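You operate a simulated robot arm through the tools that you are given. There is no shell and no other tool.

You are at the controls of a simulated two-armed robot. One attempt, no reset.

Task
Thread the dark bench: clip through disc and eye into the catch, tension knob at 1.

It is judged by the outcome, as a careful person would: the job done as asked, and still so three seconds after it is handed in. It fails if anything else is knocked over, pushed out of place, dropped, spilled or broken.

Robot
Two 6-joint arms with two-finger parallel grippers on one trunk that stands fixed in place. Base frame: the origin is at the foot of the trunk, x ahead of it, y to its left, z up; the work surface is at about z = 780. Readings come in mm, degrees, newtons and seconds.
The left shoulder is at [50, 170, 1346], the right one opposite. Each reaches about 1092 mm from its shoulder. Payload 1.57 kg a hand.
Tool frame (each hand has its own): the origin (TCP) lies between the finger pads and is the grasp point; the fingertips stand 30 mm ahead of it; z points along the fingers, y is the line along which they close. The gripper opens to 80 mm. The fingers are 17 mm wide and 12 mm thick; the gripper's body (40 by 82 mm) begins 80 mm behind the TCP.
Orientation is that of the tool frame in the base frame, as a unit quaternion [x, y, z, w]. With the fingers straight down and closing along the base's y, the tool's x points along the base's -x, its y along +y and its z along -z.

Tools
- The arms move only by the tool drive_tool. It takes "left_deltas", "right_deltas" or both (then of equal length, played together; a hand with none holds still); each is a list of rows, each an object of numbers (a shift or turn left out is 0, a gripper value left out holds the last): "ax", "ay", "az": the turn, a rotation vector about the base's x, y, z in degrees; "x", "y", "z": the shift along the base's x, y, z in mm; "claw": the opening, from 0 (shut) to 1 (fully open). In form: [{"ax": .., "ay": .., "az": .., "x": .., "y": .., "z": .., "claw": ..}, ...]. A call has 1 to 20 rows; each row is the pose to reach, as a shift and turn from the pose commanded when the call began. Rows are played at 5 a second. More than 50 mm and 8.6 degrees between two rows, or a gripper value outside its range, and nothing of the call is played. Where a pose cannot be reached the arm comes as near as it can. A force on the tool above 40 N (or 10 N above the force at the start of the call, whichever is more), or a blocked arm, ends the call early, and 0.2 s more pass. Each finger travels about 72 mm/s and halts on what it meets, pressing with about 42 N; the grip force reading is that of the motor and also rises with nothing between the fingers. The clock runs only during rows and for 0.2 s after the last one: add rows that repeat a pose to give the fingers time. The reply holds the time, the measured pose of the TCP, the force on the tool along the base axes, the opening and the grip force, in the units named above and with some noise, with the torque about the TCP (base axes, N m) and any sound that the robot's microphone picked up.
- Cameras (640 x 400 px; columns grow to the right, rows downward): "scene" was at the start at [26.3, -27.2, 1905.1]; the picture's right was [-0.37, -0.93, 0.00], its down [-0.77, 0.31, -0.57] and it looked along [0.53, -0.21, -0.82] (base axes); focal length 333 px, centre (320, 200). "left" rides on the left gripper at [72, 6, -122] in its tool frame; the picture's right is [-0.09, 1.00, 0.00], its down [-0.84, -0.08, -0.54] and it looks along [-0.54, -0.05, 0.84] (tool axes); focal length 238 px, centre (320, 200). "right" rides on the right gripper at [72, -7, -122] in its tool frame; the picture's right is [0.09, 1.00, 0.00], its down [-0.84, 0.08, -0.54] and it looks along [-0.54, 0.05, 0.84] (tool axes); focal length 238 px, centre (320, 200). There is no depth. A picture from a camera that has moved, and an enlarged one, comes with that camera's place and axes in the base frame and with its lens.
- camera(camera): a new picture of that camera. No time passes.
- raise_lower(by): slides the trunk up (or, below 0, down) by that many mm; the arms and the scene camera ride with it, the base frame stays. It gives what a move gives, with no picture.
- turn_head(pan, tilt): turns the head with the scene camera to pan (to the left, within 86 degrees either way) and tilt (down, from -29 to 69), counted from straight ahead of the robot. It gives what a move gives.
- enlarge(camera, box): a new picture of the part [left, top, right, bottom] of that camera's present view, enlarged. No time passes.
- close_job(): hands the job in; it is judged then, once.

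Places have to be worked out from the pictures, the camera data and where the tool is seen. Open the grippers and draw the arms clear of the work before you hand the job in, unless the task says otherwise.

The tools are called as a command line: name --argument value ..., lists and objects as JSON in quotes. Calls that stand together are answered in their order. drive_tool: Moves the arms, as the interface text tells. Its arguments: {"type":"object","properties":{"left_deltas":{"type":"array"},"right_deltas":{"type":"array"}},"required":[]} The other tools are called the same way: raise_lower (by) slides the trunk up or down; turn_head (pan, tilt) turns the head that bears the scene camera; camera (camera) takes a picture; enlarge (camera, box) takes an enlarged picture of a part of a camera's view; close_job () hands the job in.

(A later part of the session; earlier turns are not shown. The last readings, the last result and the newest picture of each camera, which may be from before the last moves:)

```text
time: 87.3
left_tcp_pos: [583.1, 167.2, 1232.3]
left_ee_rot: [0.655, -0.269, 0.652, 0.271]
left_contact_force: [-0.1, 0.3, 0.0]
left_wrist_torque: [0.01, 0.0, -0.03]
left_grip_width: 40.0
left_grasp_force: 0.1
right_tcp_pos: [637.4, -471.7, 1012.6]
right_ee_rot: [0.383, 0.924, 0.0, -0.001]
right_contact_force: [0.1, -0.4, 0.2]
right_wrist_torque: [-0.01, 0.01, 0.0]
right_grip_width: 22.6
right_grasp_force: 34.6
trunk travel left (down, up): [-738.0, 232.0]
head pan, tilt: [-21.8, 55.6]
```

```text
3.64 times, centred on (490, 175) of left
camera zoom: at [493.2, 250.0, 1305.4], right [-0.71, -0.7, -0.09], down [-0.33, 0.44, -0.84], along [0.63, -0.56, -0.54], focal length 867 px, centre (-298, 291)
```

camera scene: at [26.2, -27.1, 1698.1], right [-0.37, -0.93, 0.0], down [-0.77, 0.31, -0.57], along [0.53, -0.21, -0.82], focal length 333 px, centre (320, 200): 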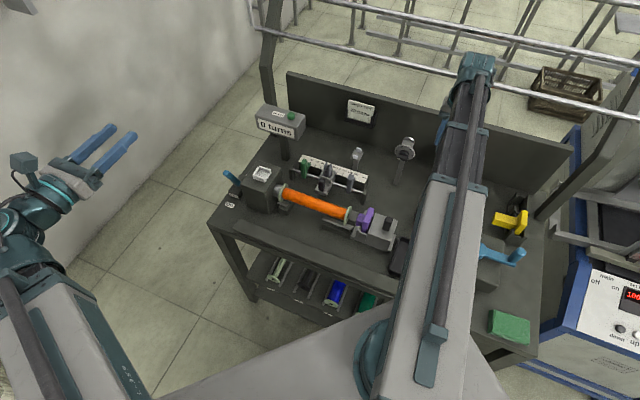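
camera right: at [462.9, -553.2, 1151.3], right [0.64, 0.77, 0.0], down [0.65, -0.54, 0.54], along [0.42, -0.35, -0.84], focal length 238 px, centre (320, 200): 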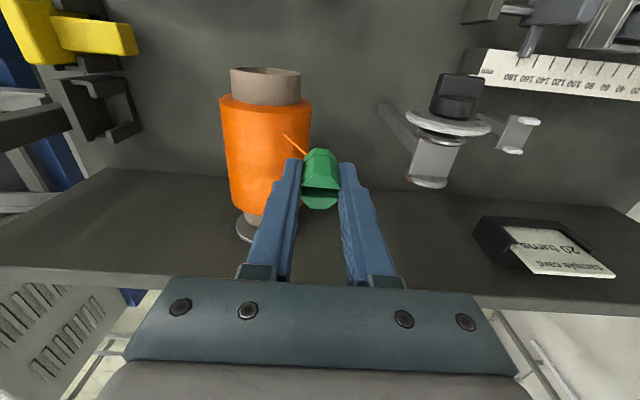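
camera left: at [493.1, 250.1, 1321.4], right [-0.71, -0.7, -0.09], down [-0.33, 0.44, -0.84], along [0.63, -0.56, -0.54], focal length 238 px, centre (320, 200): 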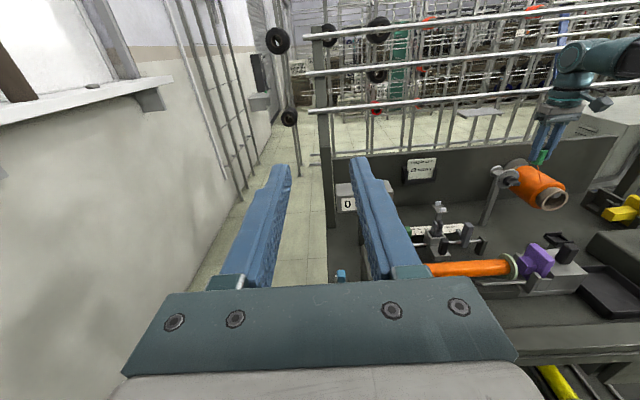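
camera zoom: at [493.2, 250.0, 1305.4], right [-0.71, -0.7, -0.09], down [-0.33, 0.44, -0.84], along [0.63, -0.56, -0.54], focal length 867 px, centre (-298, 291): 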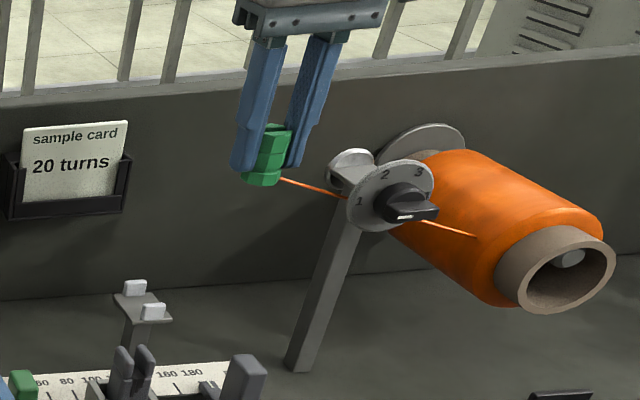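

The thread trails through the disc; I zoom in to see how it lies at the bracket.

enlarge --camera "right" --box '[155, 100, 255, 190]'

enlarge --camera "left" --box '[480, 150, 545, 205]'

enlarge --camera "scene" --box '[370, 100, 470, 200]'

```text
4.44 times, centred on (205, 145) of right
camera zoom: at [583.5, -425.8, 1135.2], right [0.64, 0.77, 0.0], down [0.65, -0.54, 0.54], along [0.42, -0.35, -0.84], focal length 1059 px, centre (831, 444)
```

zoom: 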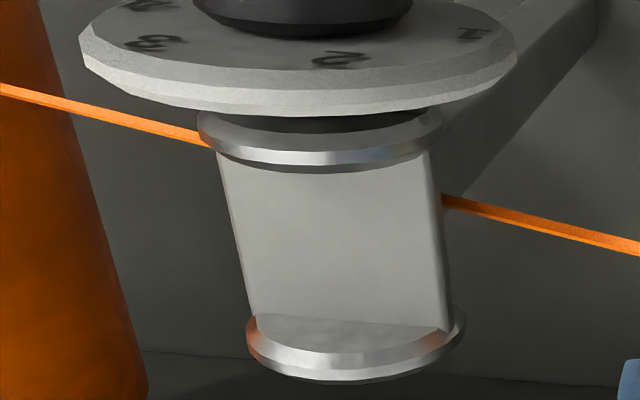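

```text
7.27 times, centred on (512, 178) of left
camera zoom: at [493.2, 250.0, 1305.4], right [-0.71, -0.7, -0.09], down [-0.33, 0.44, -0.84], along [0.63, -0.56, -0.54], focal length 1734 px, centre (-1080, 364)
```

zoom: 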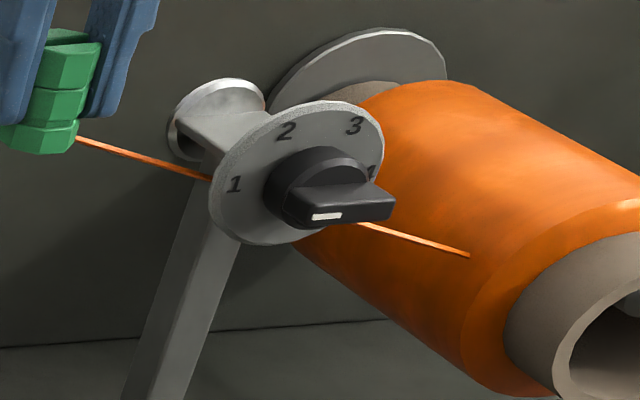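

```text
4.00 times, centred on (420, 150) of scene
camera zoom: at [26.3, -27.2, 1682.1], right [-0.37, -0.93, 0.0], down [-0.77, 0.31, -0.57], along [0.53, -0.21, -0.82], focal length 1332 px, centre (-80, 400)
```

zoom: 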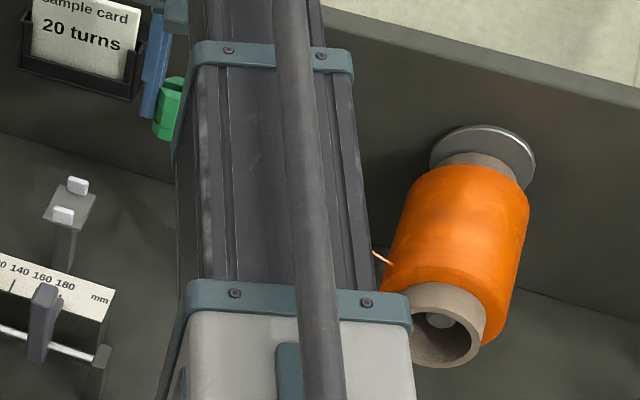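

The thread is drawn as a straight line from spool to clip, passing slightly below the bracket top, so it isn't yet resting on the bracket. I'll raise the clip 45 mm so the line comes up between the flanges, and see whether it then lies on the bracket.

raise_lower --by 45

enlarge --camera "right" --box '[155, 80, 275, 190]'

enlarge --camera "left" --box '[470, 150, 560, 215]'

```text
time: 88.2
left_tcp_pos: [583.2, 166.8, 1277.9]
left_ee_rot: [0.655, -0.271, 0.651, 0.273]
left_contact_force: [0.4, 0.9, 0.9]
left_wrist_torque: [-0.01, 0.01, 0.01]
left_grip_width: 39.6
left_grasp_force: 0.1
right_tcp_pos: [636.3, -472.5, 1059.0]
right_ee_rot: [0.383, 0.924, 0.0, 0.0]
right_contact_force: [0.0, 0.3, -0.2]
right_wrist_torque: [0.0, 0.01, -0.01]
right_grip_width: 22.6
right_grasp_force: 35.1
trunk travel left (down, up): [-783.0, 187.0]
head pan, tilt: [-21.8, 55.6]
```

```text
3.64 times, centred on (215, 135) of right
camera zoom: at [583.6, -425.8, 1180.1], right [0.64, 0.77, 0.0], down [0.65, -0.54, 0.54], along [0.42, -0.34, -0.84], focal length 867 px, centre (702, 436)
```

zoom: 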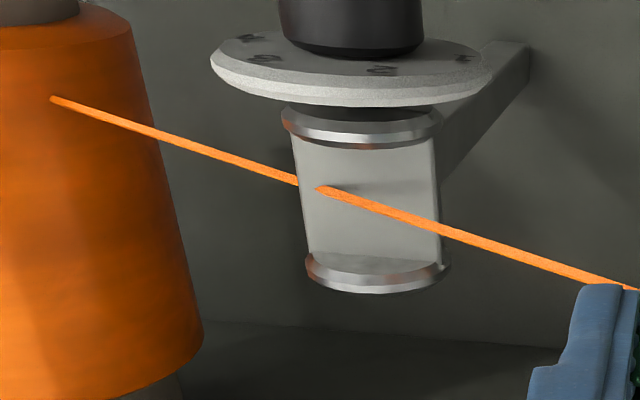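

```text
6.15 times, centred on (515, 182) of left
camera zoom: at [493.4, 250.0, 1350.3], right [-0.71, -0.7, -0.09], down [-0.33, 0.44, -0.84], along [0.63, -0.56, -0.54], focal length 1467 px, centre (-880, 308)
```

zoom: 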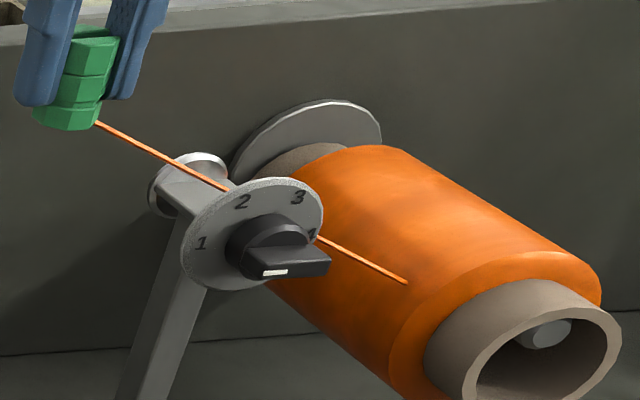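

The thread line passes straight through objects, so its drawing ignores contact; the pass of the clip itself through the gates is what counts. To be safe I'll repeat the pass lower: go back above the bracket, then lower to find contact with the bracket floor.

drive_tool --right_deltas '[{"x": -20, "y": -20}, {"x": -40, "y": -40}, {"x": -57.3, "y": -57.3}, {"x": -57.3, "y": -57.3}]'

enlarge --camera "right" --box '[240, 80, 400, 230]'

enlarge --camera "left" --box '[475, 130, 555, 210]'

```text
time: 89.2
left_tcp_pos: [583.6, 167.5, 1276.7]
left_ee_rot: [0.654, -0.271, 0.651, 0.273]
left_contact_force: [-0.1, 0.4, -0.4]
left_wrist_torque: [0.04, 0.01, 0.0]
left_grip_width: 39.9
left_grasp_force: 0.0
right_tcp_pos: [578.4, -529.1, 1058.8]
right_ee_rot: [0.382, 0.924, 0.001, -0.001]
right_contact_force: [0.5, -0.5, 0.0]
right_wrist_torque: [-0.02, 0.01, 0.02]
right_grip_width: 22.4
right_grasp_force: 35.1
trunk travel left (down, up): [-783.0, 187.0]
head pan, tilt: [-21.8, 55.6]
```

```text
2.67 times, centred on (320, 155) of right
camera zoom: at [524.4, -483.3, 1180.2], right [0.64, 0.77, 0.0], down [0.65, -0.54, 0.54], along [0.42, -0.34, -0.84], focal length 636 px, centre (320, 320)
```

zoom: 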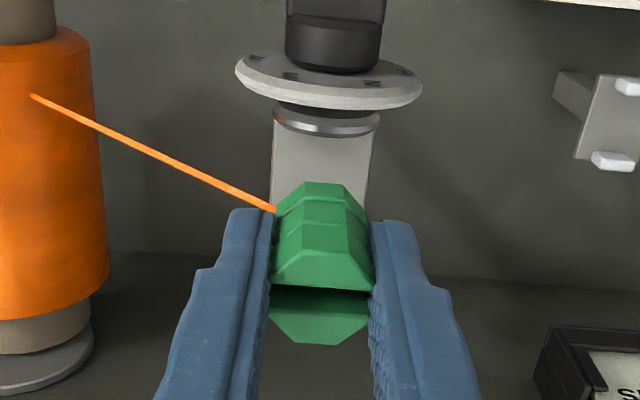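

```text
5.00 times, centred on (515, 170) of left
camera zoom: at [493.3, 250.1, 1350.3], right [-0.71, -0.7, -0.09], down [-0.33, 0.44, -0.84], along [0.63, -0.56, -0.54], focal length 1192 px, centre (-655, 350)
```

zoom: 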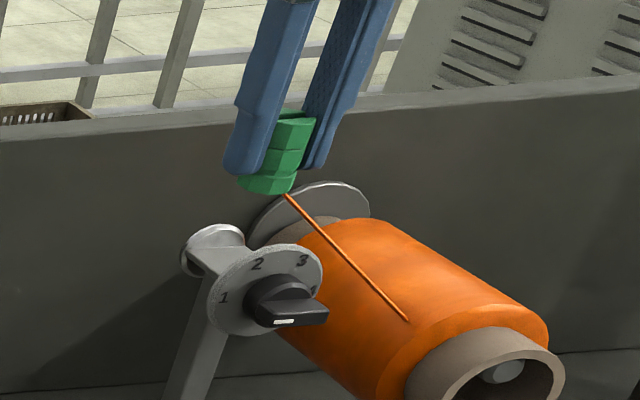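

I lower 44 mm between the flanges, then small steps to feel the floor.

raise_lower --by -44

raise_lower --by -4

enlarge --camera "right" --box '[260, 100, 380, 220]'

enlarge --camera "left" --box '[475, 130, 555, 200]'

```text
time: 90.1
left_tcp_pos: [583.6, 167.4, 1233.7]
left_ee_rot: [0.654, -0.27, 0.652, 0.271]
left_contact_force: [0.2, 0.2, 0.6]
left_wrist_torque: [-0.02, 0.0, 0.01]
left_grip_width: 40.1
left_grasp_force: 0.0
right_tcp_pos: [578.3, -528.6, 1014.1]
right_ee_rot: [0.382, 0.924, 0.0, 0.0]
right_contact_force: [-0.1, -0.2, -1.7]
right_wrist_torque: [0.01, -0.02, 0.0]
right_grip_width: 22.8
right_grasp_force: 34.7
trunk travel left (down, up): [-739.0, 231.0]
head pan, tilt: [-21.8, 55.6]
```

```text
time: 90.6
left_tcp_pos: [583.5, 167.4, 1228.4]
left_ee_rot: [0.655, -0.27, 0.651, 0.272]
left_contact_force: [-0.8, -1.1, 0.0]
left_wrist_torque: [0.02, -0.03, -0.02]
left_grip_width: 39.9
left_grasp_force: 0.0
right_tcp_pos: [577.9, -529.0, 1009.8]
right_ee_rot: [0.383, 0.924, 0.0, -0.002]
right_contact_force: [0.8, -0.3, -0.7]
right_wrist_torque: [0.0, -0.02, 0.0]
right_grip_width: 22.4
right_grasp_force: 34.9
trunk travel left (down, up): [-735.0, 235.0]
head pan, tilt: [-21.8, 55.6]
```

```text
3.33 times, centred on (320, 160) of right
camera zoom: at [524.5, -483.2, 1132.1], right [0.64, 0.77, 0.0], down [0.65, -0.54, 0.54], along [0.42, -0.34, -0.84], focal length 794 px, centre (320, 333)
```

zoom: 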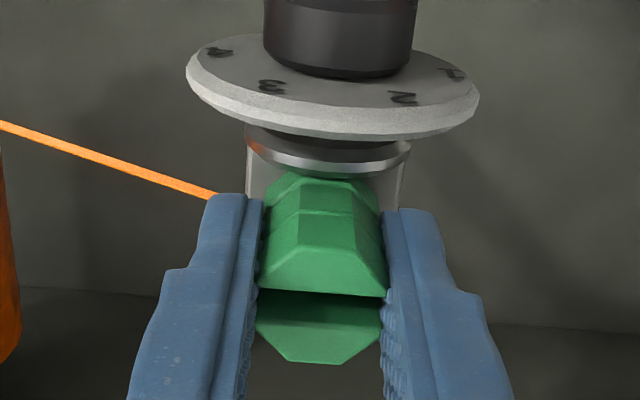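

```text
5.71 times, centred on (515, 165) of left
camera zoom: at [493.3, 249.9, 1302.3], right [-0.71, -0.7, -0.09], down [-0.33, 0.44, -0.84], along [0.63, -0.56, -0.54], focal length 1362 px, centre (-794, 400)
```

zoom: 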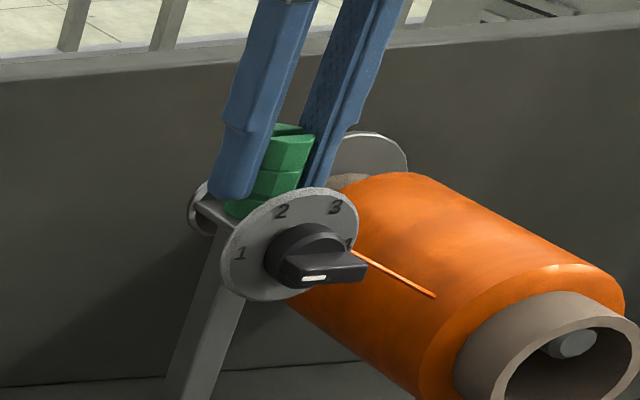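

Still free. I step down further: −3 mm, reading the force.

raise_lower --by -3

raise_lower --by -2

```text
time: 91.1
left_tcp_pos: [582.1, 169.3, 1226.4]
left_ee_rot: [0.654, -0.27, 0.652, 0.272]
left_contact_force: [-0.7, -0.4, 1.2]
left_wrist_torque: [0.01, -0.02, 0.0]
left_grip_width: 40.0
left_grasp_force: 0.1
right_tcp_pos: [576.4, -529.1, 1008.8]
right_ee_rot: [0.383, 0.924, 0.0, -0.001]
right_contact_force: [4.0, -4.5, 23.4]
right_wrist_torque: [-0.17, -0.11, 0.03]
right_grip_width: 22.8
right_grasp_force: 35.3
trunk travel left (down, up): [-732.0, 238.0]
head pan, tilt: [-21.8, 55.6]
```

```text
time: 91.5
left_tcp_pos: [580.4, 168.0, 1226.7]
left_ee_rot: [0.654, -0.27, 0.653, 0.272]
left_contact_force: [0.8, 0.6, -0.1]
left_wrist_torque: [0.01, -0.01, 0.0]
left_grip_width: 40.0
left_grasp_force: 0.0
right_tcp_pos: [577.6, -528.5, 1008.7]
right_ee_rot: [0.382, 0.924, -0.001, 0.0]
right_contact_force: [-0.4, 0.6, 29.4]
right_wrist_torque: [0.04, 0.05, -0.01]
right_grip_width: 22.4
right_grasp_force: 35.2
trunk travel left (down, up): [-731.0, 239.0]
head pan, tilt: [-21.8, 55.6]
stopped: the force on the tool passed its limit at 43 N (the readings are from after the stop); the commanded pose is now the measured one
```

The floor is at TCP ≈1008.5, so my earlier pass was only ~4 mm above the bracket – properly between the discs. I raise 3 mm and pass forward again.

raise_lower --by 4

drive_tool --right_deltas '[{"x": 5, "y": 5}, {"x": 11, "y": 11}, {"x": 18, "y": 18}, {"x": 26, "y": 26}, {"x": 34, "y": 34}, {"x": 42, "y": 42}, {"x": 50, "y": 50}, {"x": 50, "y": 50}]'

enlarge --camera "right" --box '[160, 60, 480, 260]'

enlarge --camera "left" --box '[420, 120, 560, 230]'

```text
time: 92.0
left_tcp_pos: [583.8, 166.6, 1229.7]
left_ee_rot: [0.654, -0.271, 0.652, 0.273]
left_contact_force: [0.2, -0.4, 0.8]
left_wrist_torque: [-0.04, -0.03, 0.01]
left_grip_width: 40.0
left_grasp_force: 0.0
right_tcp_pos: [577.5, -529.0, 1009.8]
right_ee_rot: [0.383, 0.924, 0.0, 0.0]
right_contact_force: [-0.4, 0.2, 0.1]
right_wrist_torque: [-0.02, -0.01, 0.0]
right_grip_width: 22.3
right_grasp_force: 35.2
trunk travel left (down, up): [-735.0, 235.0]
head pan, tilt: [-21.8, 55.6]
```

```text
time: 93.8
left_tcp_pos: [584.1, 167.7, 1230.2]
left_ee_rot: [0.654, -0.271, 0.651, 0.273]
left_contact_force: [0.2, -0.4, 0.5]
left_wrist_torque: [0.01, 0.02, -0.01]
left_grip_width: 39.8
left_grasp_force: 0.1
right_tcp_pos: [627.7, -479.1, 1009.9]
right_ee_rot: [0.382, 0.924, 0.0, 0.0]
right_contact_force: [0.9, -1.2, 0.2]
right_wrist_torque: [-0.01, -0.03, 0.04]
right_grip_width: 22.4
right_grasp_force: 34.7
trunk travel left (down, up): [-735.0, 235.0]
head pan, tilt: [-21.8, 55.6]
```

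```text
2.00 times, centred on (320, 160) of right
camera zoom: at [574.5, -433.3, 1132.0], right [0.64, 0.77, 0.0], down [0.65, -0.54, 0.54], along [0.42, -0.35, -0.84], focal length 477 px, centre (320, 280)
```

zoom: 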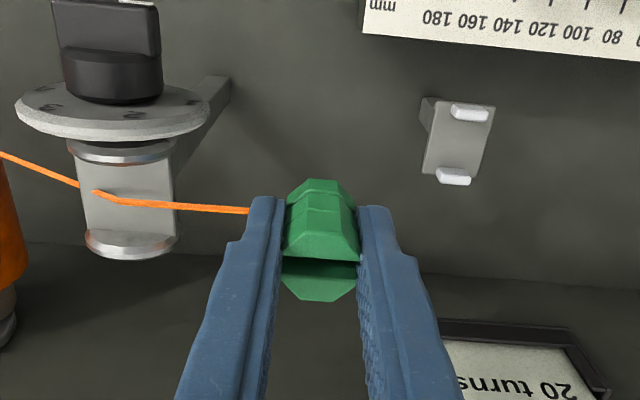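

```text
3.64 times, centred on (490, 175) of left
camera zoom: at [493.2, 250.0, 1302.4], right [-0.71, -0.7, -0.09], down [-0.33, 0.44, -0.84], along [0.63, -0.56, -0.54], focal length 867 px, centre (-298, 291)
```

zoom: 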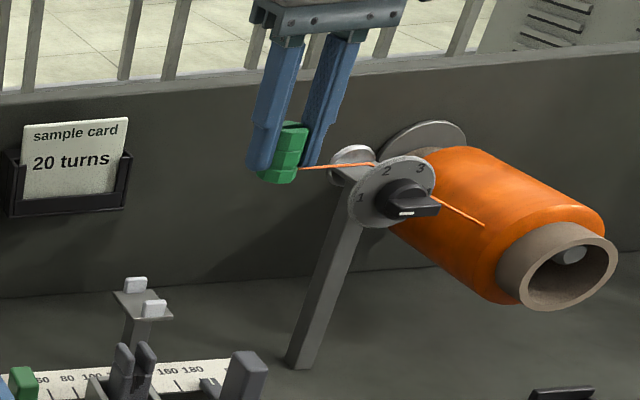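

The thread now bends at the tensioner – it is captured in the disc. The eye needs the same: set the clip down between the two posts, then go on. I move to above the eye (a≈185) at this height and look.

drive_tool --right_deltas '[{"x": 14, "y": 14}, {"x": 28, "y": 28}, {"x": 42, "y": 42}, {"x": 56, "y": 56}, {"x": 56, "y": 56}]'

camera --camera "right"

enlarge --camera "right" --box '[260, 60, 400, 230]'

enlarge --camera "left" --box '[410, 120, 550, 250]'

```text
time: 95.0
left_tcp_pos: [583.5, 167.3, 1230.0]
left_ee_rot: [0.654, -0.272, 0.651, 0.273]
left_contact_force: [-1.0, 0.0, -0.4]
left_wrist_torque: [0.02, 0.0, 0.0]
left_grip_width: 40.0
left_grasp_force: 0.0
right_tcp_pos: [682.9, -423.5, 1008.8]
right_ee_rot: [0.382, 0.924, 0.001, 0.0]
right_contact_force: [0.6, 0.0, 0.0]
right_wrist_torque: [0.0, -0.01, -0.01]
right_grip_width: 22.6
right_grasp_force: 35.3
trunk travel left (down, up): [-735.0, 235.0]
head pan, tilt: [-21.8, 55.6]
```

```text
taken
camera right: at [630.3, -377.5, 1132.0], right [0.64, 0.77, 0.0], down [0.65, -0.54, 0.54], along [0.42, -0.35, -0.84], focal length 238 px, centre (320, 200)
```

right: 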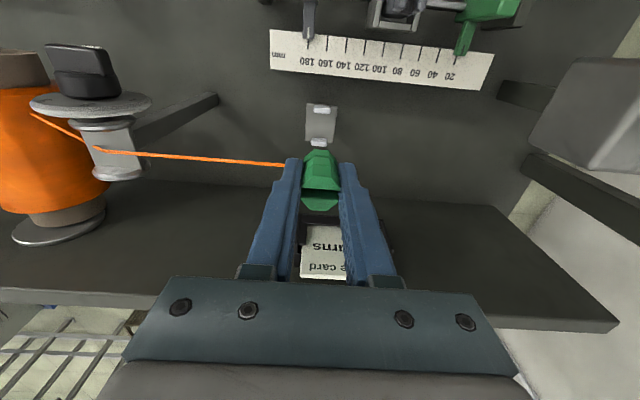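

```text
2.35 times, centred on (330, 145) of right
camera zoom: at [630.3, -377.5, 1132.0], right [0.64, 0.77, 0.0], down [0.65, -0.54, 0.54], along [0.42, -0.35, -0.84], focal length 561 px, centre (296, 329)
```

zoom: 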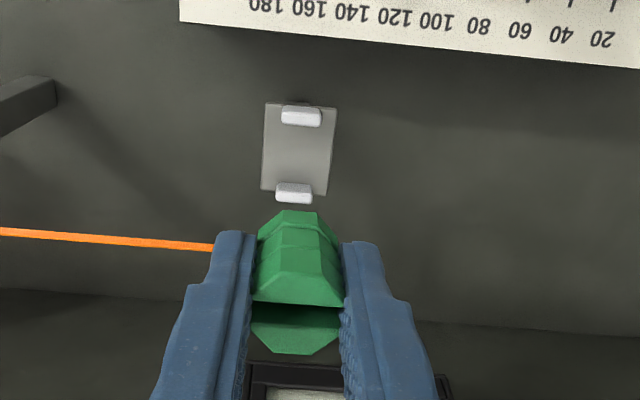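

```text
3.08 times, centred on (480, 185) of left
camera zoom: at [493.2, 250.0, 1302.4], right [-0.71, -0.7, -0.09], down [-0.33, 0.44, -0.84], along [0.63, -0.56, -0.54], focal length 733 px, centre (-172, 246)
```

zoom: 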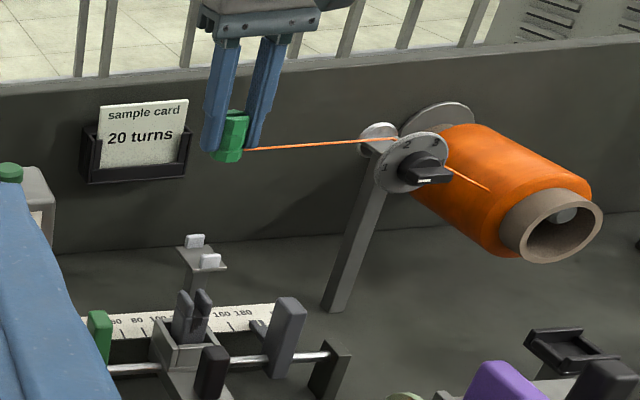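

The clip sits directly above the eye (within ~1 mm; post gap ≈29 mm, clip ≈24 mm). I lower 90 mm to just above the posts and recheck.

raise_lower --by -90

enlarge --camera "right" --box '[260, 90, 380, 220]'

enlarge --camera "left" --box '[420, 120, 500, 210]'

```text
time: 96.3
left_tcp_pos: [583.1, 168.7, 1140.4]
left_ee_rot: [0.655, -0.269, 0.652, 0.271]
left_contact_force: [0.3, -0.1, 0.4]
left_wrist_torque: [0.0, 0.0, 0.03]
left_grip_width: 40.2
left_grasp_force: 0.0
right_tcp_pos: [683.9, -424.0, 920.9]
right_ee_rot: [0.382, 0.924, 0.0, 0.0]
right_contact_force: [-0.1, 0.2, 0.3]
right_wrist_torque: [-0.01, 0.02, -0.01]
right_grip_width: 22.6
right_grasp_force: 35.5
trunk travel left (down, up): [-645.0, 325.0]
head pan, tilt: [-21.8, 55.6]
```

```text
3.08 times, centred on (320, 155) of right
camera zoom: at [630.1, -377.5, 1042.1], right [0.64, 0.77, 0.0], down [0.65, -0.54, 0.54], along [0.42, -0.35, -0.84], focal length 733 px, centre (320, 338)
```

zoom: 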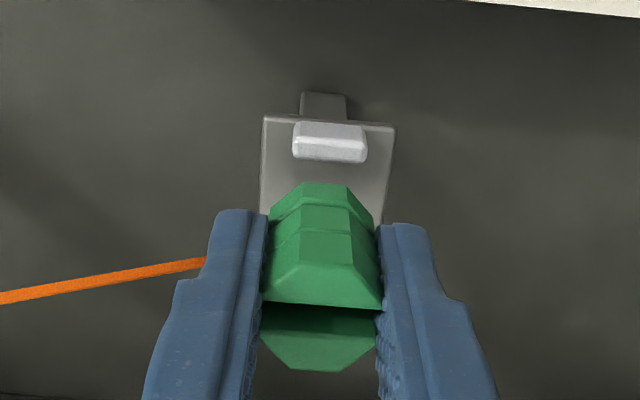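

```text
4.44 times, centred on (460, 165) of left
camera zoom: at [493.1, 250.0, 1212.5], right [-0.71, -0.7, -0.09], down [-0.33, 0.44, -0.84], along [0.63, -0.56, -0.54], focal length 1059 px, centre (-302, 356)
```

zoom: 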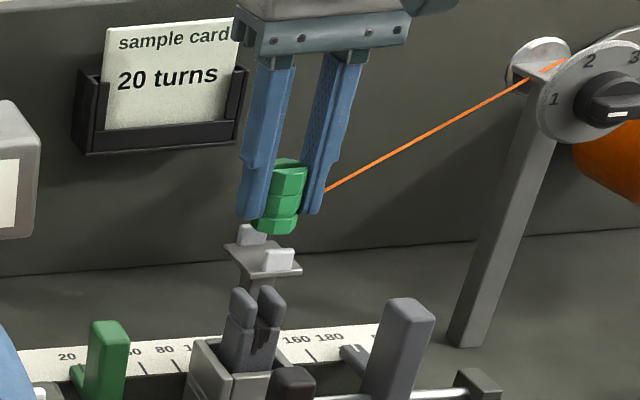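

Clearances look ~2.5–3 mm each side. I lower into the eye in small steps watching force.

raise_lower --by -10

raise_lower --by -4

enlarge --camera "right" --box '[260, 90, 380, 220]'

enlarge --camera "left" --box '[430, 130, 490, 210]'

```text
time: 96.9
left_tcp_pos: [582.5, 167.2, 1129.4]
left_ee_rot: [0.654, -0.271, 0.652, 0.272]
left_contact_force: [-1.0, 0.0, 0.6]
left_wrist_torque: [-0.01, 0.01, 0.02]
left_grip_width: 39.8
left_grasp_force: 0.0
right_tcp_pos: [682.9, -424.2, 910.7]
right_ee_rot: [0.382, 0.924, 0.0, 0.0]
right_contact_force: [0.5, -0.8, 0.0]
right_wrist_torque: [0.02, -0.01, -0.01]
right_grip_width: 22.5
right_grasp_force: 35.4
trunk travel left (down, up): [-635.0, 335.0]
head pan, tilt: [-21.8, 55.6]
```

```text
time: 97.4
left_tcp_pos: [583.8, 167.9, 1125.2]
left_ee_rot: [0.654, -0.271, 0.652, 0.272]
left_contact_force: [-0.3, 0.2, -0.6]
left_wrist_torque: [0.03, -0.03, -0.02]
left_grip_width: 39.8
left_grasp_force: 0.1
right_tcp_pos: [683.5, -424.8, 906.6]
right_ee_rot: [0.383, 0.924, 0.0, 0.0]
right_contact_force: [-0.3, 0.1, 0.1]
right_wrist_torque: [-0.04, 0.03, -0.01]
right_grip_width: 22.1
right_grasp_force: 35.1
trunk travel left (down, up): [-631.0, 339.0]
head pan, tilt: [-21.8, 55.6]
```

```text
3.08 times, centred on (320, 155) of right
camera zoom: at [630.1, -377.5, 1028.0], right [0.64, 0.77, 0.0], down [0.65, -0.54, 0.54], along [0.42, -0.35, -0.84], focal length 733 px, centre (320, 338)
```

zoom: 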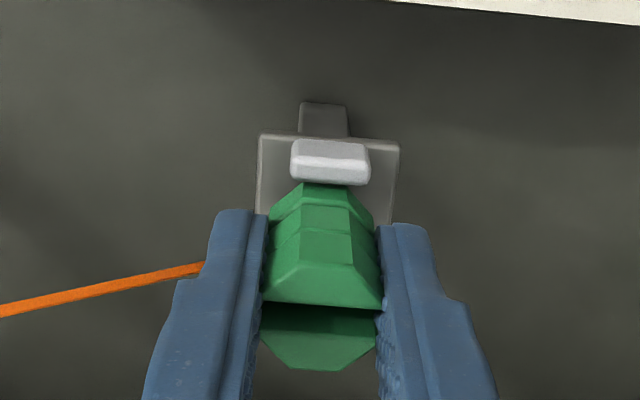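

```text
5.00 times, centred on (460, 170) of left
camera zoom: at [493.1, 250.0, 1198.4], right [-0.71, -0.7, -0.09], down [-0.33, 0.44, -0.84], along [0.63, -0.56, -0.54], focal length 1192 px, centre (-380, 350)
```

zoom: 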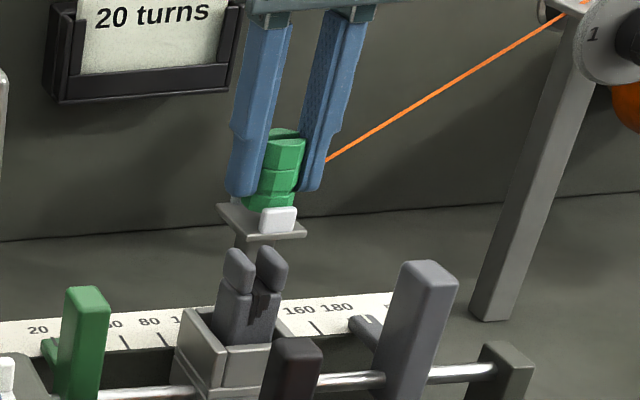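

The clip is between the posts without contact. I step down to touch the plate.

raise_lower --by -3

raise_lower --by -1.5

```text
time: 97.9
left_tcp_pos: [582.9, 167.1, 1122.7]
left_ee_rot: [0.654, -0.27, 0.652, 0.272]
left_contact_force: [0.1, -0.6, -0.7]
left_wrist_torque: [0.02, 0.01, 0.0]
left_grip_width: 39.7
left_grasp_force: 0.0
right_tcp_pos: [683.8, -423.4, 903.4]
right_ee_rot: [0.383, 0.924, -0.001, -0.001]
right_contact_force: [0.2, 0.1, -1.5]
right_wrist_torque: [0.0, 0.0, 0.03]
right_grip_width: 22.2
right_grasp_force: 35.3
trunk travel left (down, up): [-628.0, 342.0]
head pan, tilt: [-21.8, 55.6]
```

```text
time: 98.4
left_tcp_pos: [583.1, 166.0, 1120.7]
left_ee_rot: [0.654, -0.27, 0.651, 0.273]
left_contact_force: [-0.6, 0.2, 0.3]
left_wrist_torque: [0.0, 0.03, 0.02]
left_grip_width: 40.1
left_grasp_force: 0.1
right_tcp_pos: [683.2, -423.9, 902.0]
right_ee_rot: [0.383, 0.924, 0.0, 0.0]
right_contact_force: [0.4, 0.5, -0.9]
right_wrist_torque: [0.02, 0.01, -0.03]
right_grip_width: 22.4
right_grasp_force: 35.4
trunk travel left (down, up): [-627.0, 343.0]
head pan, tilt: [-21.8, 55.6]
```

No contact yet; a bit lower.

raise_lower --by -1.5

raise_lower --by -1

enlarge --camera "left" --box '[430, 130, 490, 210]'

```text
time: 99.0
left_tcp_pos: [583.5, 167.8, 1119.4]
left_ee_rot: [0.654, -0.27, 0.652, 0.272]
left_contact_force: [0.4, 0.1, 0.1]
left_wrist_torque: [0.02, -0.01, 0.0]
left_grip_width: 40.1
left_grasp_force: 0.2
right_tcp_pos: [684.5, -422.6, 900.2]
right_ee_rot: [0.383, 0.924, 0.0, 0.0]
right_contact_force: [0.2, -0.2, 0.3]
right_wrist_torque: [0.03, 0.0, -0.03]
right_grip_width: 22.4
right_grasp_force: 34.8
trunk travel left (down, up): [-625.0, 345.0]
head pan, tilt: [-21.8, 55.6]
```

```text
time: 99.5
left_tcp_pos: [583.0, 167.4, 1119.0]
left_ee_rot: [0.653, -0.272, 0.652, 0.273]
left_contact_force: [-0.4, 0.2, 0.0]
left_wrist_torque: [0.0, 0.02, 0.0]
left_grip_width: 40.0
left_grasp_force: 0.1
right_tcp_pos: [684.5, -422.8, 899.1]
right_ee_rot: [0.382, 0.924, 0.0, 0.0]
right_contact_force: [-0.2, 0.1, 0.2]
right_wrist_torque: [0.0, -0.01, -0.01]
right_grip_width: 22.6
right_grasp_force: 35.0
trunk travel left (down, up): [-624.0, 346.0]
head pan, tilt: [-21.8, 55.6]
```

```text
5.00 times, centred on (460, 170) of left
camera zoom: at [493.2, 250.0, 1191.4], right [-0.71, -0.7, -0.09], down [-0.33, 0.44, -0.84], along [0.63, -0.56, -0.54], focal length 1192 px, centre (-380, 350)
```

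zoom: 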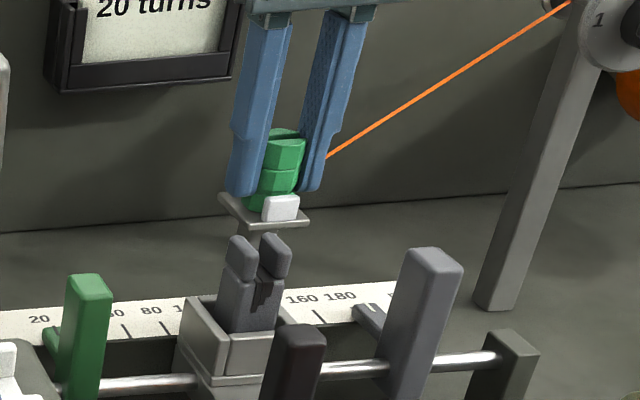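

Continue down by 1 mm steps until contact.

raise_lower --by -1

raise_lower --by -1

raise_lower --by -1

```text
time: 100.0
left_tcp_pos: [583.3, 167.9, 1117.8]
left_ee_rot: [0.654, -0.27, 0.652, 0.271]
left_contact_force: [-0.1, -0.1, 0.4]
left_wrist_torque: [0.0, 0.01, 0.02]
left_grip_width: 40.1
left_grasp_force: 0.0
right_tcp_pos: [683.4, -423.1, 898.5]
right_ee_rot: [0.382, 0.924, 0.0, 0.0]
right_contact_force: [1.5, -0.6, 6.5]
right_wrist_torque: [0.01, 0.0, 0.02]
right_grip_width: 22.3
right_grasp_force: 35.0
trunk travel left (down, up): [-623.0, 347.0]
head pan, tilt: [-21.8, 55.6]
```

```text
time: 100.5
left_tcp_pos: [582.5, 168.4, 1117.8]
left_ee_rot: [0.654, -0.271, 0.652, 0.273]
left_contact_force: [0.1, -0.1, 0.1]
left_wrist_torque: [0.01, -0.01, -0.02]
left_grip_width: 39.9
left_grasp_force: 0.0
right_tcp_pos: [684.0, -424.4, 898.2]
right_ee_rot: [0.382, 0.924, -0.001, 0.001]
right_contact_force: [2.5, -2.3, 19.2]
right_wrist_torque: [-0.07, -0.11, 0.01]
right_grip_width: 22.3
right_grasp_force: 35.7
trunk travel left (down, up): [-622.0, 348.0]
head pan, tilt: [-21.8, 55.6]
```

```text
time: 101.0
left_tcp_pos: [581.5, 168.5, 1116.9]
left_ee_rot: [0.653, -0.272, 0.652, 0.273]
left_contact_force: [0.0, 0.4, 0.7]
left_wrist_torque: [-0.01, 0.0, 0.03]
left_grip_width: 39.9
left_grasp_force: 0.0
right_tcp_pos: [683.3, -423.3, 898.5]
right_ee_rot: [0.383, 0.924, -0.001, 0.002]
right_contact_force: [6.3, -4.0, 35.0]
right_wrist_torque: [-0.12, -0.14, 0.04]
right_grip_width: 22.6
right_grasp_force: 35.6
trunk travel left (down, up): [-621.0, 349.0]
head pan, tilt: [-21.8, 55.6]
```

Contact with the plate at TCP ≈898.4. I raise 4 mm, then move forward +a out of the eye and check the thread.

raise_lower --by 4

drive_tool --right_deltas '[{"x": 4, "y": 4}, {"x": 9, "y": 9}, {"x": 15, "y": 15}, {"x": 21, "y": 21}, {"x": 28, "y": 28}, {"x": 35, "y": 35}, {"x": 35, "y": 35}]'

enlarge --camera "right" --box '[160, 60, 480, 260]'

enlarge --camera "left" --box '[400, 90, 560, 210]'

```text
time: 101.5
left_tcp_pos: [582.6, 166.9, 1119.5]
left_ee_rot: [0.654, -0.271, 0.652, 0.272]
left_contact_force: [0.1, 0.4, -0.7]
left_wrist_torque: [-0.02, -0.04, -0.03]
left_grip_width: 40.1
left_grasp_force: 0.0
right_tcp_pos: [682.4, -423.2, 898.4]
right_ee_rot: [0.382, 0.924, 0.0, -0.001]
right_contact_force: [-1.0, 0.4, -0.1]
right_wrist_torque: [0.01, 0.04, 0.0]
right_grip_width: 22.3
right_grasp_force: 35.4
trunk travel left (down, up): [-625.0, 345.0]
head pan, tilt: [-21.8, 55.6]
```

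```text
time: 103.1
left_tcp_pos: [584.2, 169.0, 1119.4]
left_ee_rot: [0.654, -0.271, 0.652, 0.272]
left_contact_force: [-0.2, -0.4, 0.0]
left_wrist_torque: [0.02, -0.04, 0.0]
left_grip_width: 40.0
left_grasp_force: 0.0
right_tcp_pos: [718.7, -387.6, 899.9]
right_ee_rot: [0.383, 0.924, 0.0, 0.0]
right_contact_force: [0.1, -0.2, -0.8]
right_wrist_torque: [0.03, 0.02, -0.01]
right_grip_width: 22.5
right_grasp_force: 35.0
trunk travel left (down, up): [-625.0, 345.0]
head pan, tilt: [-21.8, 55.6]
```

```text
2.00 times, centred on (320, 160) of right
camera zoom: at [665.6, -342.3, 1022.0], right [0.64, 0.77, 0.0], down [0.65, -0.54, 0.54], along [0.42, -0.35, -0.84], focal length 477 px, centre (320, 280)
```

zoom: 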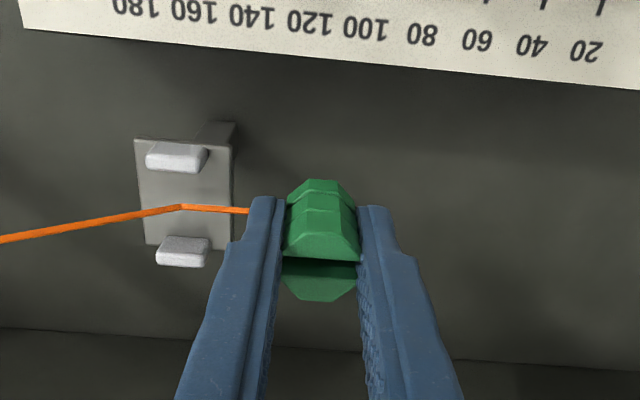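

```text
3.33 times, centred on (480, 150) of left
camera zoom: at [493.2, 250.0, 1192.4], right [-0.71, -0.7, -0.09], down [-0.33, 0.44, -0.84], along [0.63, -0.56, -0.54], focal length 794 px, centre (-213, 367)
```

zoom: 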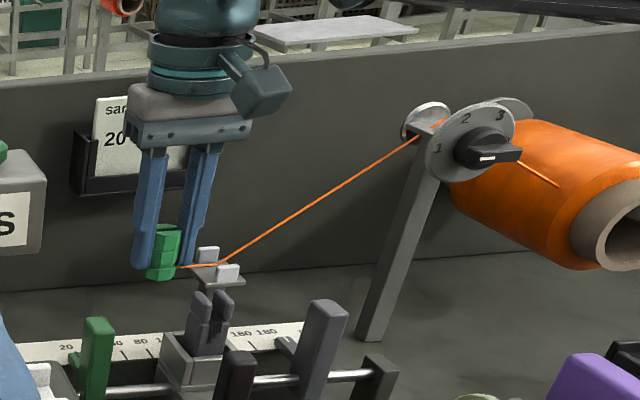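

The thread now runs disc → eye → clip. Next: raise the clip well clear (110 mm), then travel straight to above the catch.

raise_lower --by 112

enlarge --camera "left" --box '[400, 90, 560, 250]'

```text
time: 104.5
left_tcp_pos: [581.9, 167.8, 1232.0]
left_ee_rot: [0.655, -0.27, 0.651, 0.272]
left_contact_force: [-1.5, 0.7, 0.3]
left_wrist_torque: [-0.01, 0.01, 0.01]
left_grip_width: 39.9
left_grasp_force: 0.2
right_tcp_pos: [718.9, -388.6, 1011.9]
right_ee_rot: [0.383, 0.924, 0.0, 0.001]
right_contact_force: [0.7, 0.5, -0.8]
right_wrist_torque: [0.01, -0.01, -0.01]
right_grip_width: 22.3
right_grasp_force: 35.1
trunk travel left (down, up): [-737.0, 233.0]
head pan, tilt: [-21.8, 55.6]
```

```text
2.50 times, centred on (480, 170) of left
camera zoom: at [493.3, 250.0, 1304.3], right [-0.71, -0.7, -0.09], down [-0.33, 0.44, -0.84], along [0.63, -0.56, -0.54], focal length 596 px, centre (-80, 275)
```

zoom: 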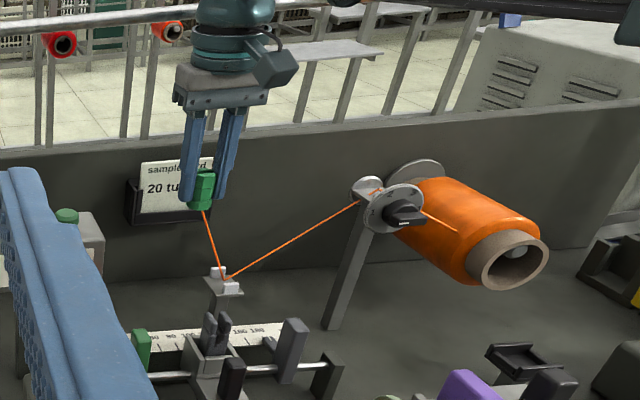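

The thread stays in the eye. I travel straight to above the catch at this height.

drive_tool --right_deltas '[{"x": -6, "y": 35}, {"x": -12, "y": 70}, {"x": -17, "y": 105}, {"x": -23, "y": 140}, {"x": -29, "y": 175}, {"x": -35, "y": 210}, {"x": -40, "y": 246}, {"x": -46, "y": 281}, {"x": -46, "y": 281}]'

camera --camera "right"

camera --camera "left"

camera --camera "scene"

```text
time: 106.5
left_tcp_pos: [583.4, 168.2, 1231.4]
left_ee_rot: [0.654, -0.271, 0.652, 0.273]
left_contact_force: [-1.0, -1.2, 1.2]
left_wrist_torque: [-0.03, 0.01, -0.01]
left_grip_width: 39.9
left_grasp_force: 0.1
right_tcp_pos: [670.0, -105.2, 1011.6]
right_ee_rot: [0.384, 0.924, 0.0, 0.0]
right_contact_force: [-0.3, 0.2, -0.6]
right_wrist_torque: [0.01, -0.04, 0.04]
right_grip_width: 22.4
right_grasp_force: 34.6
right hand out of reach, approached as far as the arm can: row 6
trunk travel left (down, up): [-737.0, 233.0]
head pan, tilt: [-21.8, 55.6]
```

```text
taken
camera right: at [616.8, -59.8, 1134.0], right [0.64, 0.77, 0.0], down [0.65, -0.54, 0.54], along [0.42, -0.35, -0.84], focal length 238 px, centre (320, 200)
```

right: 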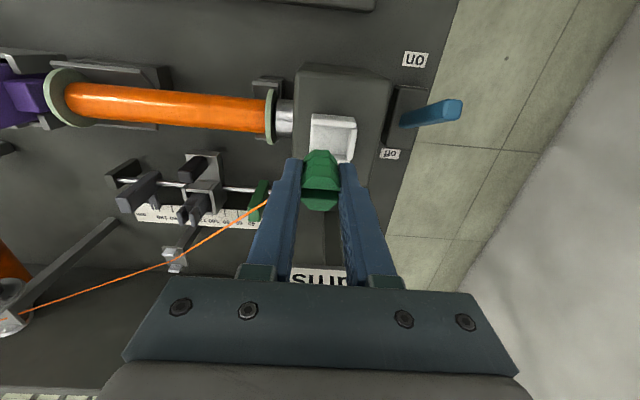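

```text
taken
camera left: at [493.2, 250.0, 1304.4], right [-0.71, -0.7, -0.09], down [-0.33, 0.44, -0.84], along [0.63, -0.56, -0.54], focal length 238 px, centre (320, 200)
```

left: 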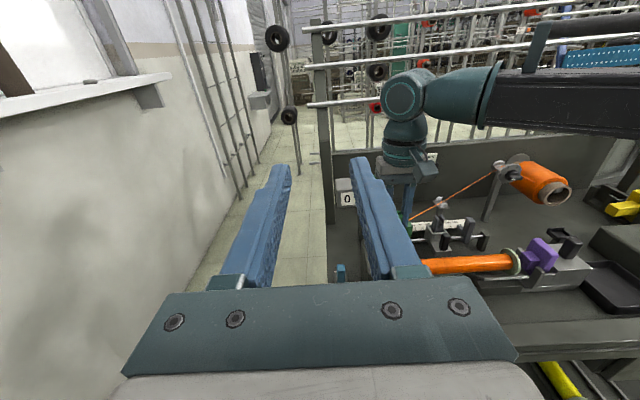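

```text
taken
camera scene: at [26.4, -27.2, 1681.1], right [-0.37, -0.93, 0.0], down [-0.77, 0.31, -0.57], along [0.52, -0.21, -0.82], focal length 333 px, centre (320, 200)
```

scene: 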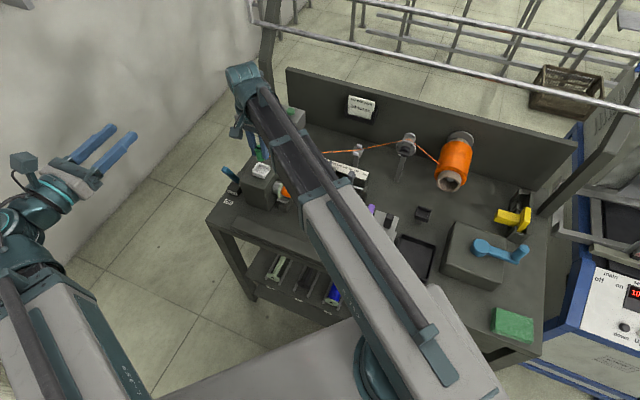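

The thread path spool → disc → eye → clip is intact. I zoom on the catch beneath the clip.

enlarge --camera "right" --box '[270, 80, 400, 220]'

enlarge --camera "scene" --box '[225, 110, 305, 220]'

```text
2.86 times, centred on (335, 150) of right
camera zoom: at [616.8, -59.8, 1134.0], right [0.64, 0.77, 0.0], down [0.65, -0.54, 0.54], along [0.42, -0.35, -0.84], focal length 681 px, centre (277, 343)
```

zoom: 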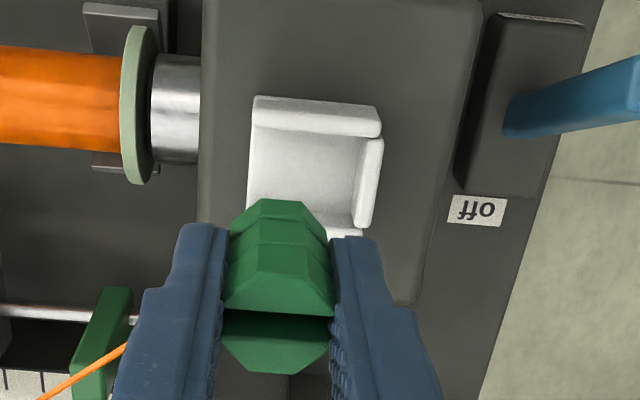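

```text
3.64 times, centred on (265, 165) of scene
camera zoom: at [26.4, -27.2, 1681.1], right [-0.37, -0.93, 0.0], down [-0.77, 0.31, -0.57], along [0.52, -0.21, -0.82], focal length 1211 px, centre (520, 327)
```

zoom: 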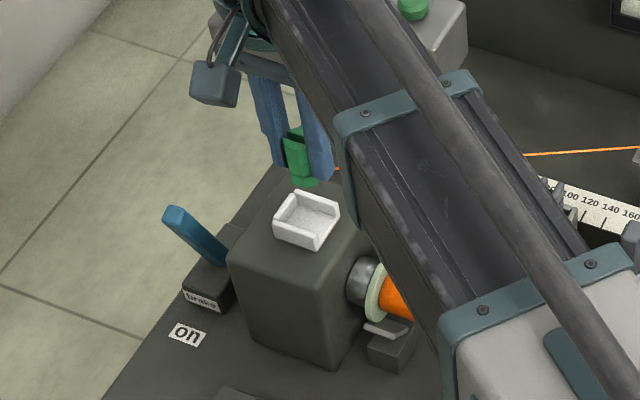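

The catch is a three-walled tray open toward −u. I'll take high zooms from the scene camera and the right camera to fix its centre and wall heights.

enlarge --camera "scene" --box '[292, 158, 324, 188]'

enlarge --camera "scene" --box '[240, 155, 290, 190]'

enlarge --camera "right" --box '[300, 105, 365, 170]'

```text
13.33 times, centred on (308, 173) of scene
camera zoom: at [26.4, -27.2, 1681.1], right [-0.37, -0.93, 0.0], down [-0.77, 0.31, -0.57], along [0.52, -0.21, -0.82], focal length 4439 px, centre (480, 560)
```

zoom: 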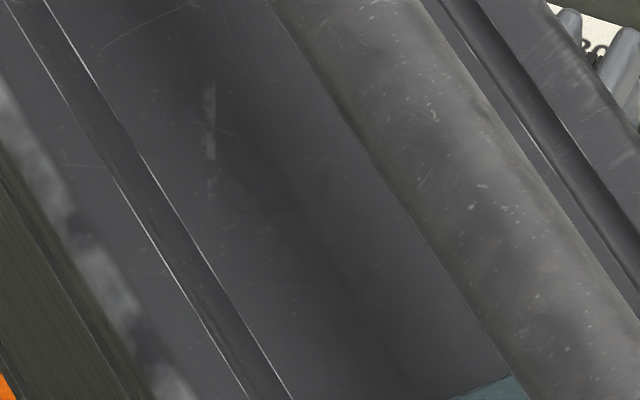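

```text
11.43 times, centred on (265, 172) of scene
camera zoom: at [26.4, -27.2, 1681.1], right [-0.37, -0.93, 0.0], down [-0.77, 0.31, -0.57], along [0.52, -0.21, -0.82], focal length 3805 px, centre (949, 514)
```

zoom: 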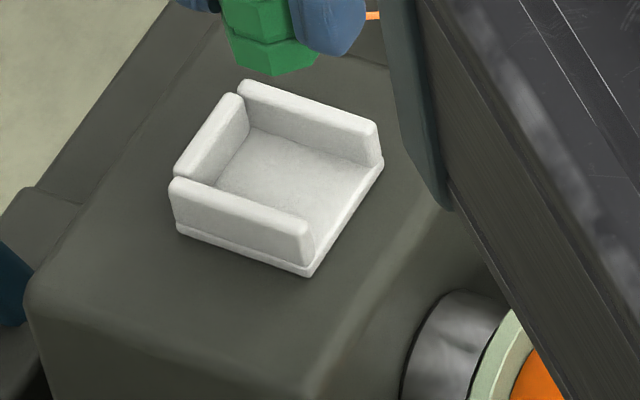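

```text
6.15 times, centred on (332, 138) of right
camera zoom: at [616.8, -59.8, 1134.0], right [0.64, 0.77, 0.0], down [0.65, -0.54, 0.54], along [0.42, -0.35, -0.84], focal length 1467 px, centre (243, 585)
```

zoom: 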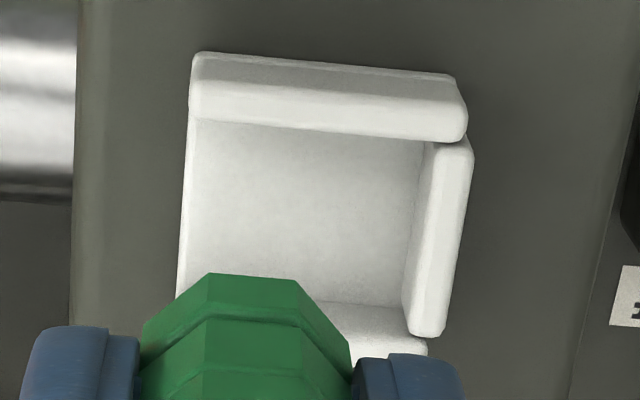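

Tray interior: floor z≈901.5, +u wall at a≈429.7, side walls at b≈538–570 (centre 554.3), walls ~13 mm high. I first align the clip at b 554.3, a≈406 (so the front finger fits inside the wall) and lower to just above the walls.

drive_tool --right_deltas '[{"x": 2.5, "y": 1.2}, {"x": 4.9, "y": 2.3}, {"x": 4.9, "y": 2.3}]'

raise_lower --by -46

enlarge --camera "right" --box '[260, 90, 380, 220]'

enlarge --camera "scene" --box '[230, 130, 290, 180]'

```text
time: 107.3
left_tcp_pos: [584.1, 167.0, 1231.4]
left_ee_rot: [0.654, -0.271, 0.652, 0.273]
left_contact_force: [0.0, -0.6, -0.2]
left_wrist_torque: [-0.01, 0.0, -0.01]
left_grip_width: 40.0
left_grasp_force: 0.0
right_tcp_pos: [676.9, -103.1, 1012.0]
right_ee_rot: [0.382, 0.924, 0.0, 0.0]
right_contact_force: [-0.3, 0.4, -0.8]
right_wrist_torque: [0.0, 0.01, -0.01]
right_grip_width: 22.3
right_grasp_force: 34.7
trunk travel left (down, up): [-737.0, 233.0]
head pan, tilt: [-21.8, 55.6]
```

```text
time: 108.2
left_tcp_pos: [584.4, 167.6, 1184.9]
left_ee_rot: [0.654, -0.271, 0.652, 0.272]
left_contact_force: [-0.5, 0.0, 0.0]
left_wrist_torque: [-0.01, 0.0, 0.01]
left_grip_width: 40.1
left_grasp_force: 0.0
right_tcp_pos: [676.7, -104.5, 965.1]
right_ee_rot: [0.382, 0.924, 0.0, 0.0]
right_contact_force: [0.1, 0.0, -0.8]
right_wrist_torque: [0.01, -0.03, 0.02]
right_grip_width: 22.3
right_grasp_force: 34.6
trunk travel left (down, up): [-691.0, 279.0]
head pan, tilt: [-21.8, 55.6]
```

```text
3.08 times, centred on (320, 155) of right
camera zoom: at [623.7, -58.7, 1088.1], right [0.64, 0.77, 0.0], down [0.65, -0.54, 0.54], along [0.42, -0.35, -0.84], focal length 733 px, centre (320, 338)
```

zoom: 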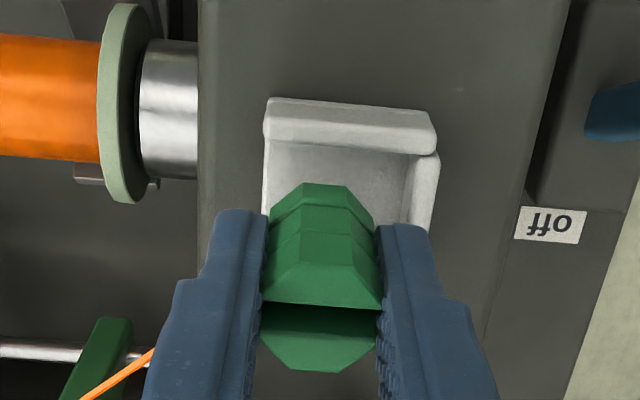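

```text
8.00 times, centred on (260, 155) of scene
camera zoom: at [26.1, -27.1, 1635.1], right [-0.37, -0.93, 0.0], down [-0.77, 0.31, -0.57], along [0.53, -0.21, -0.82], focal length 2663 px, centre (800, 560)
```

zoom: 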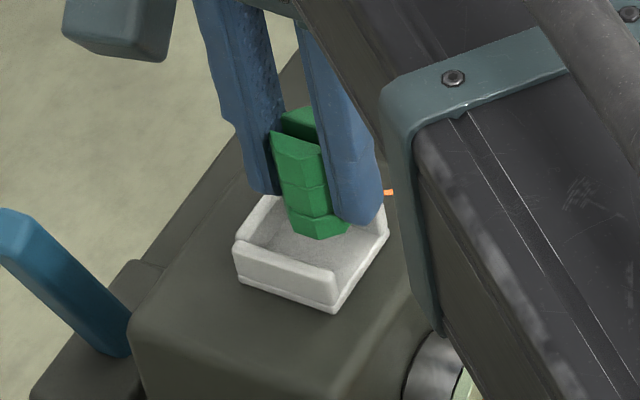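

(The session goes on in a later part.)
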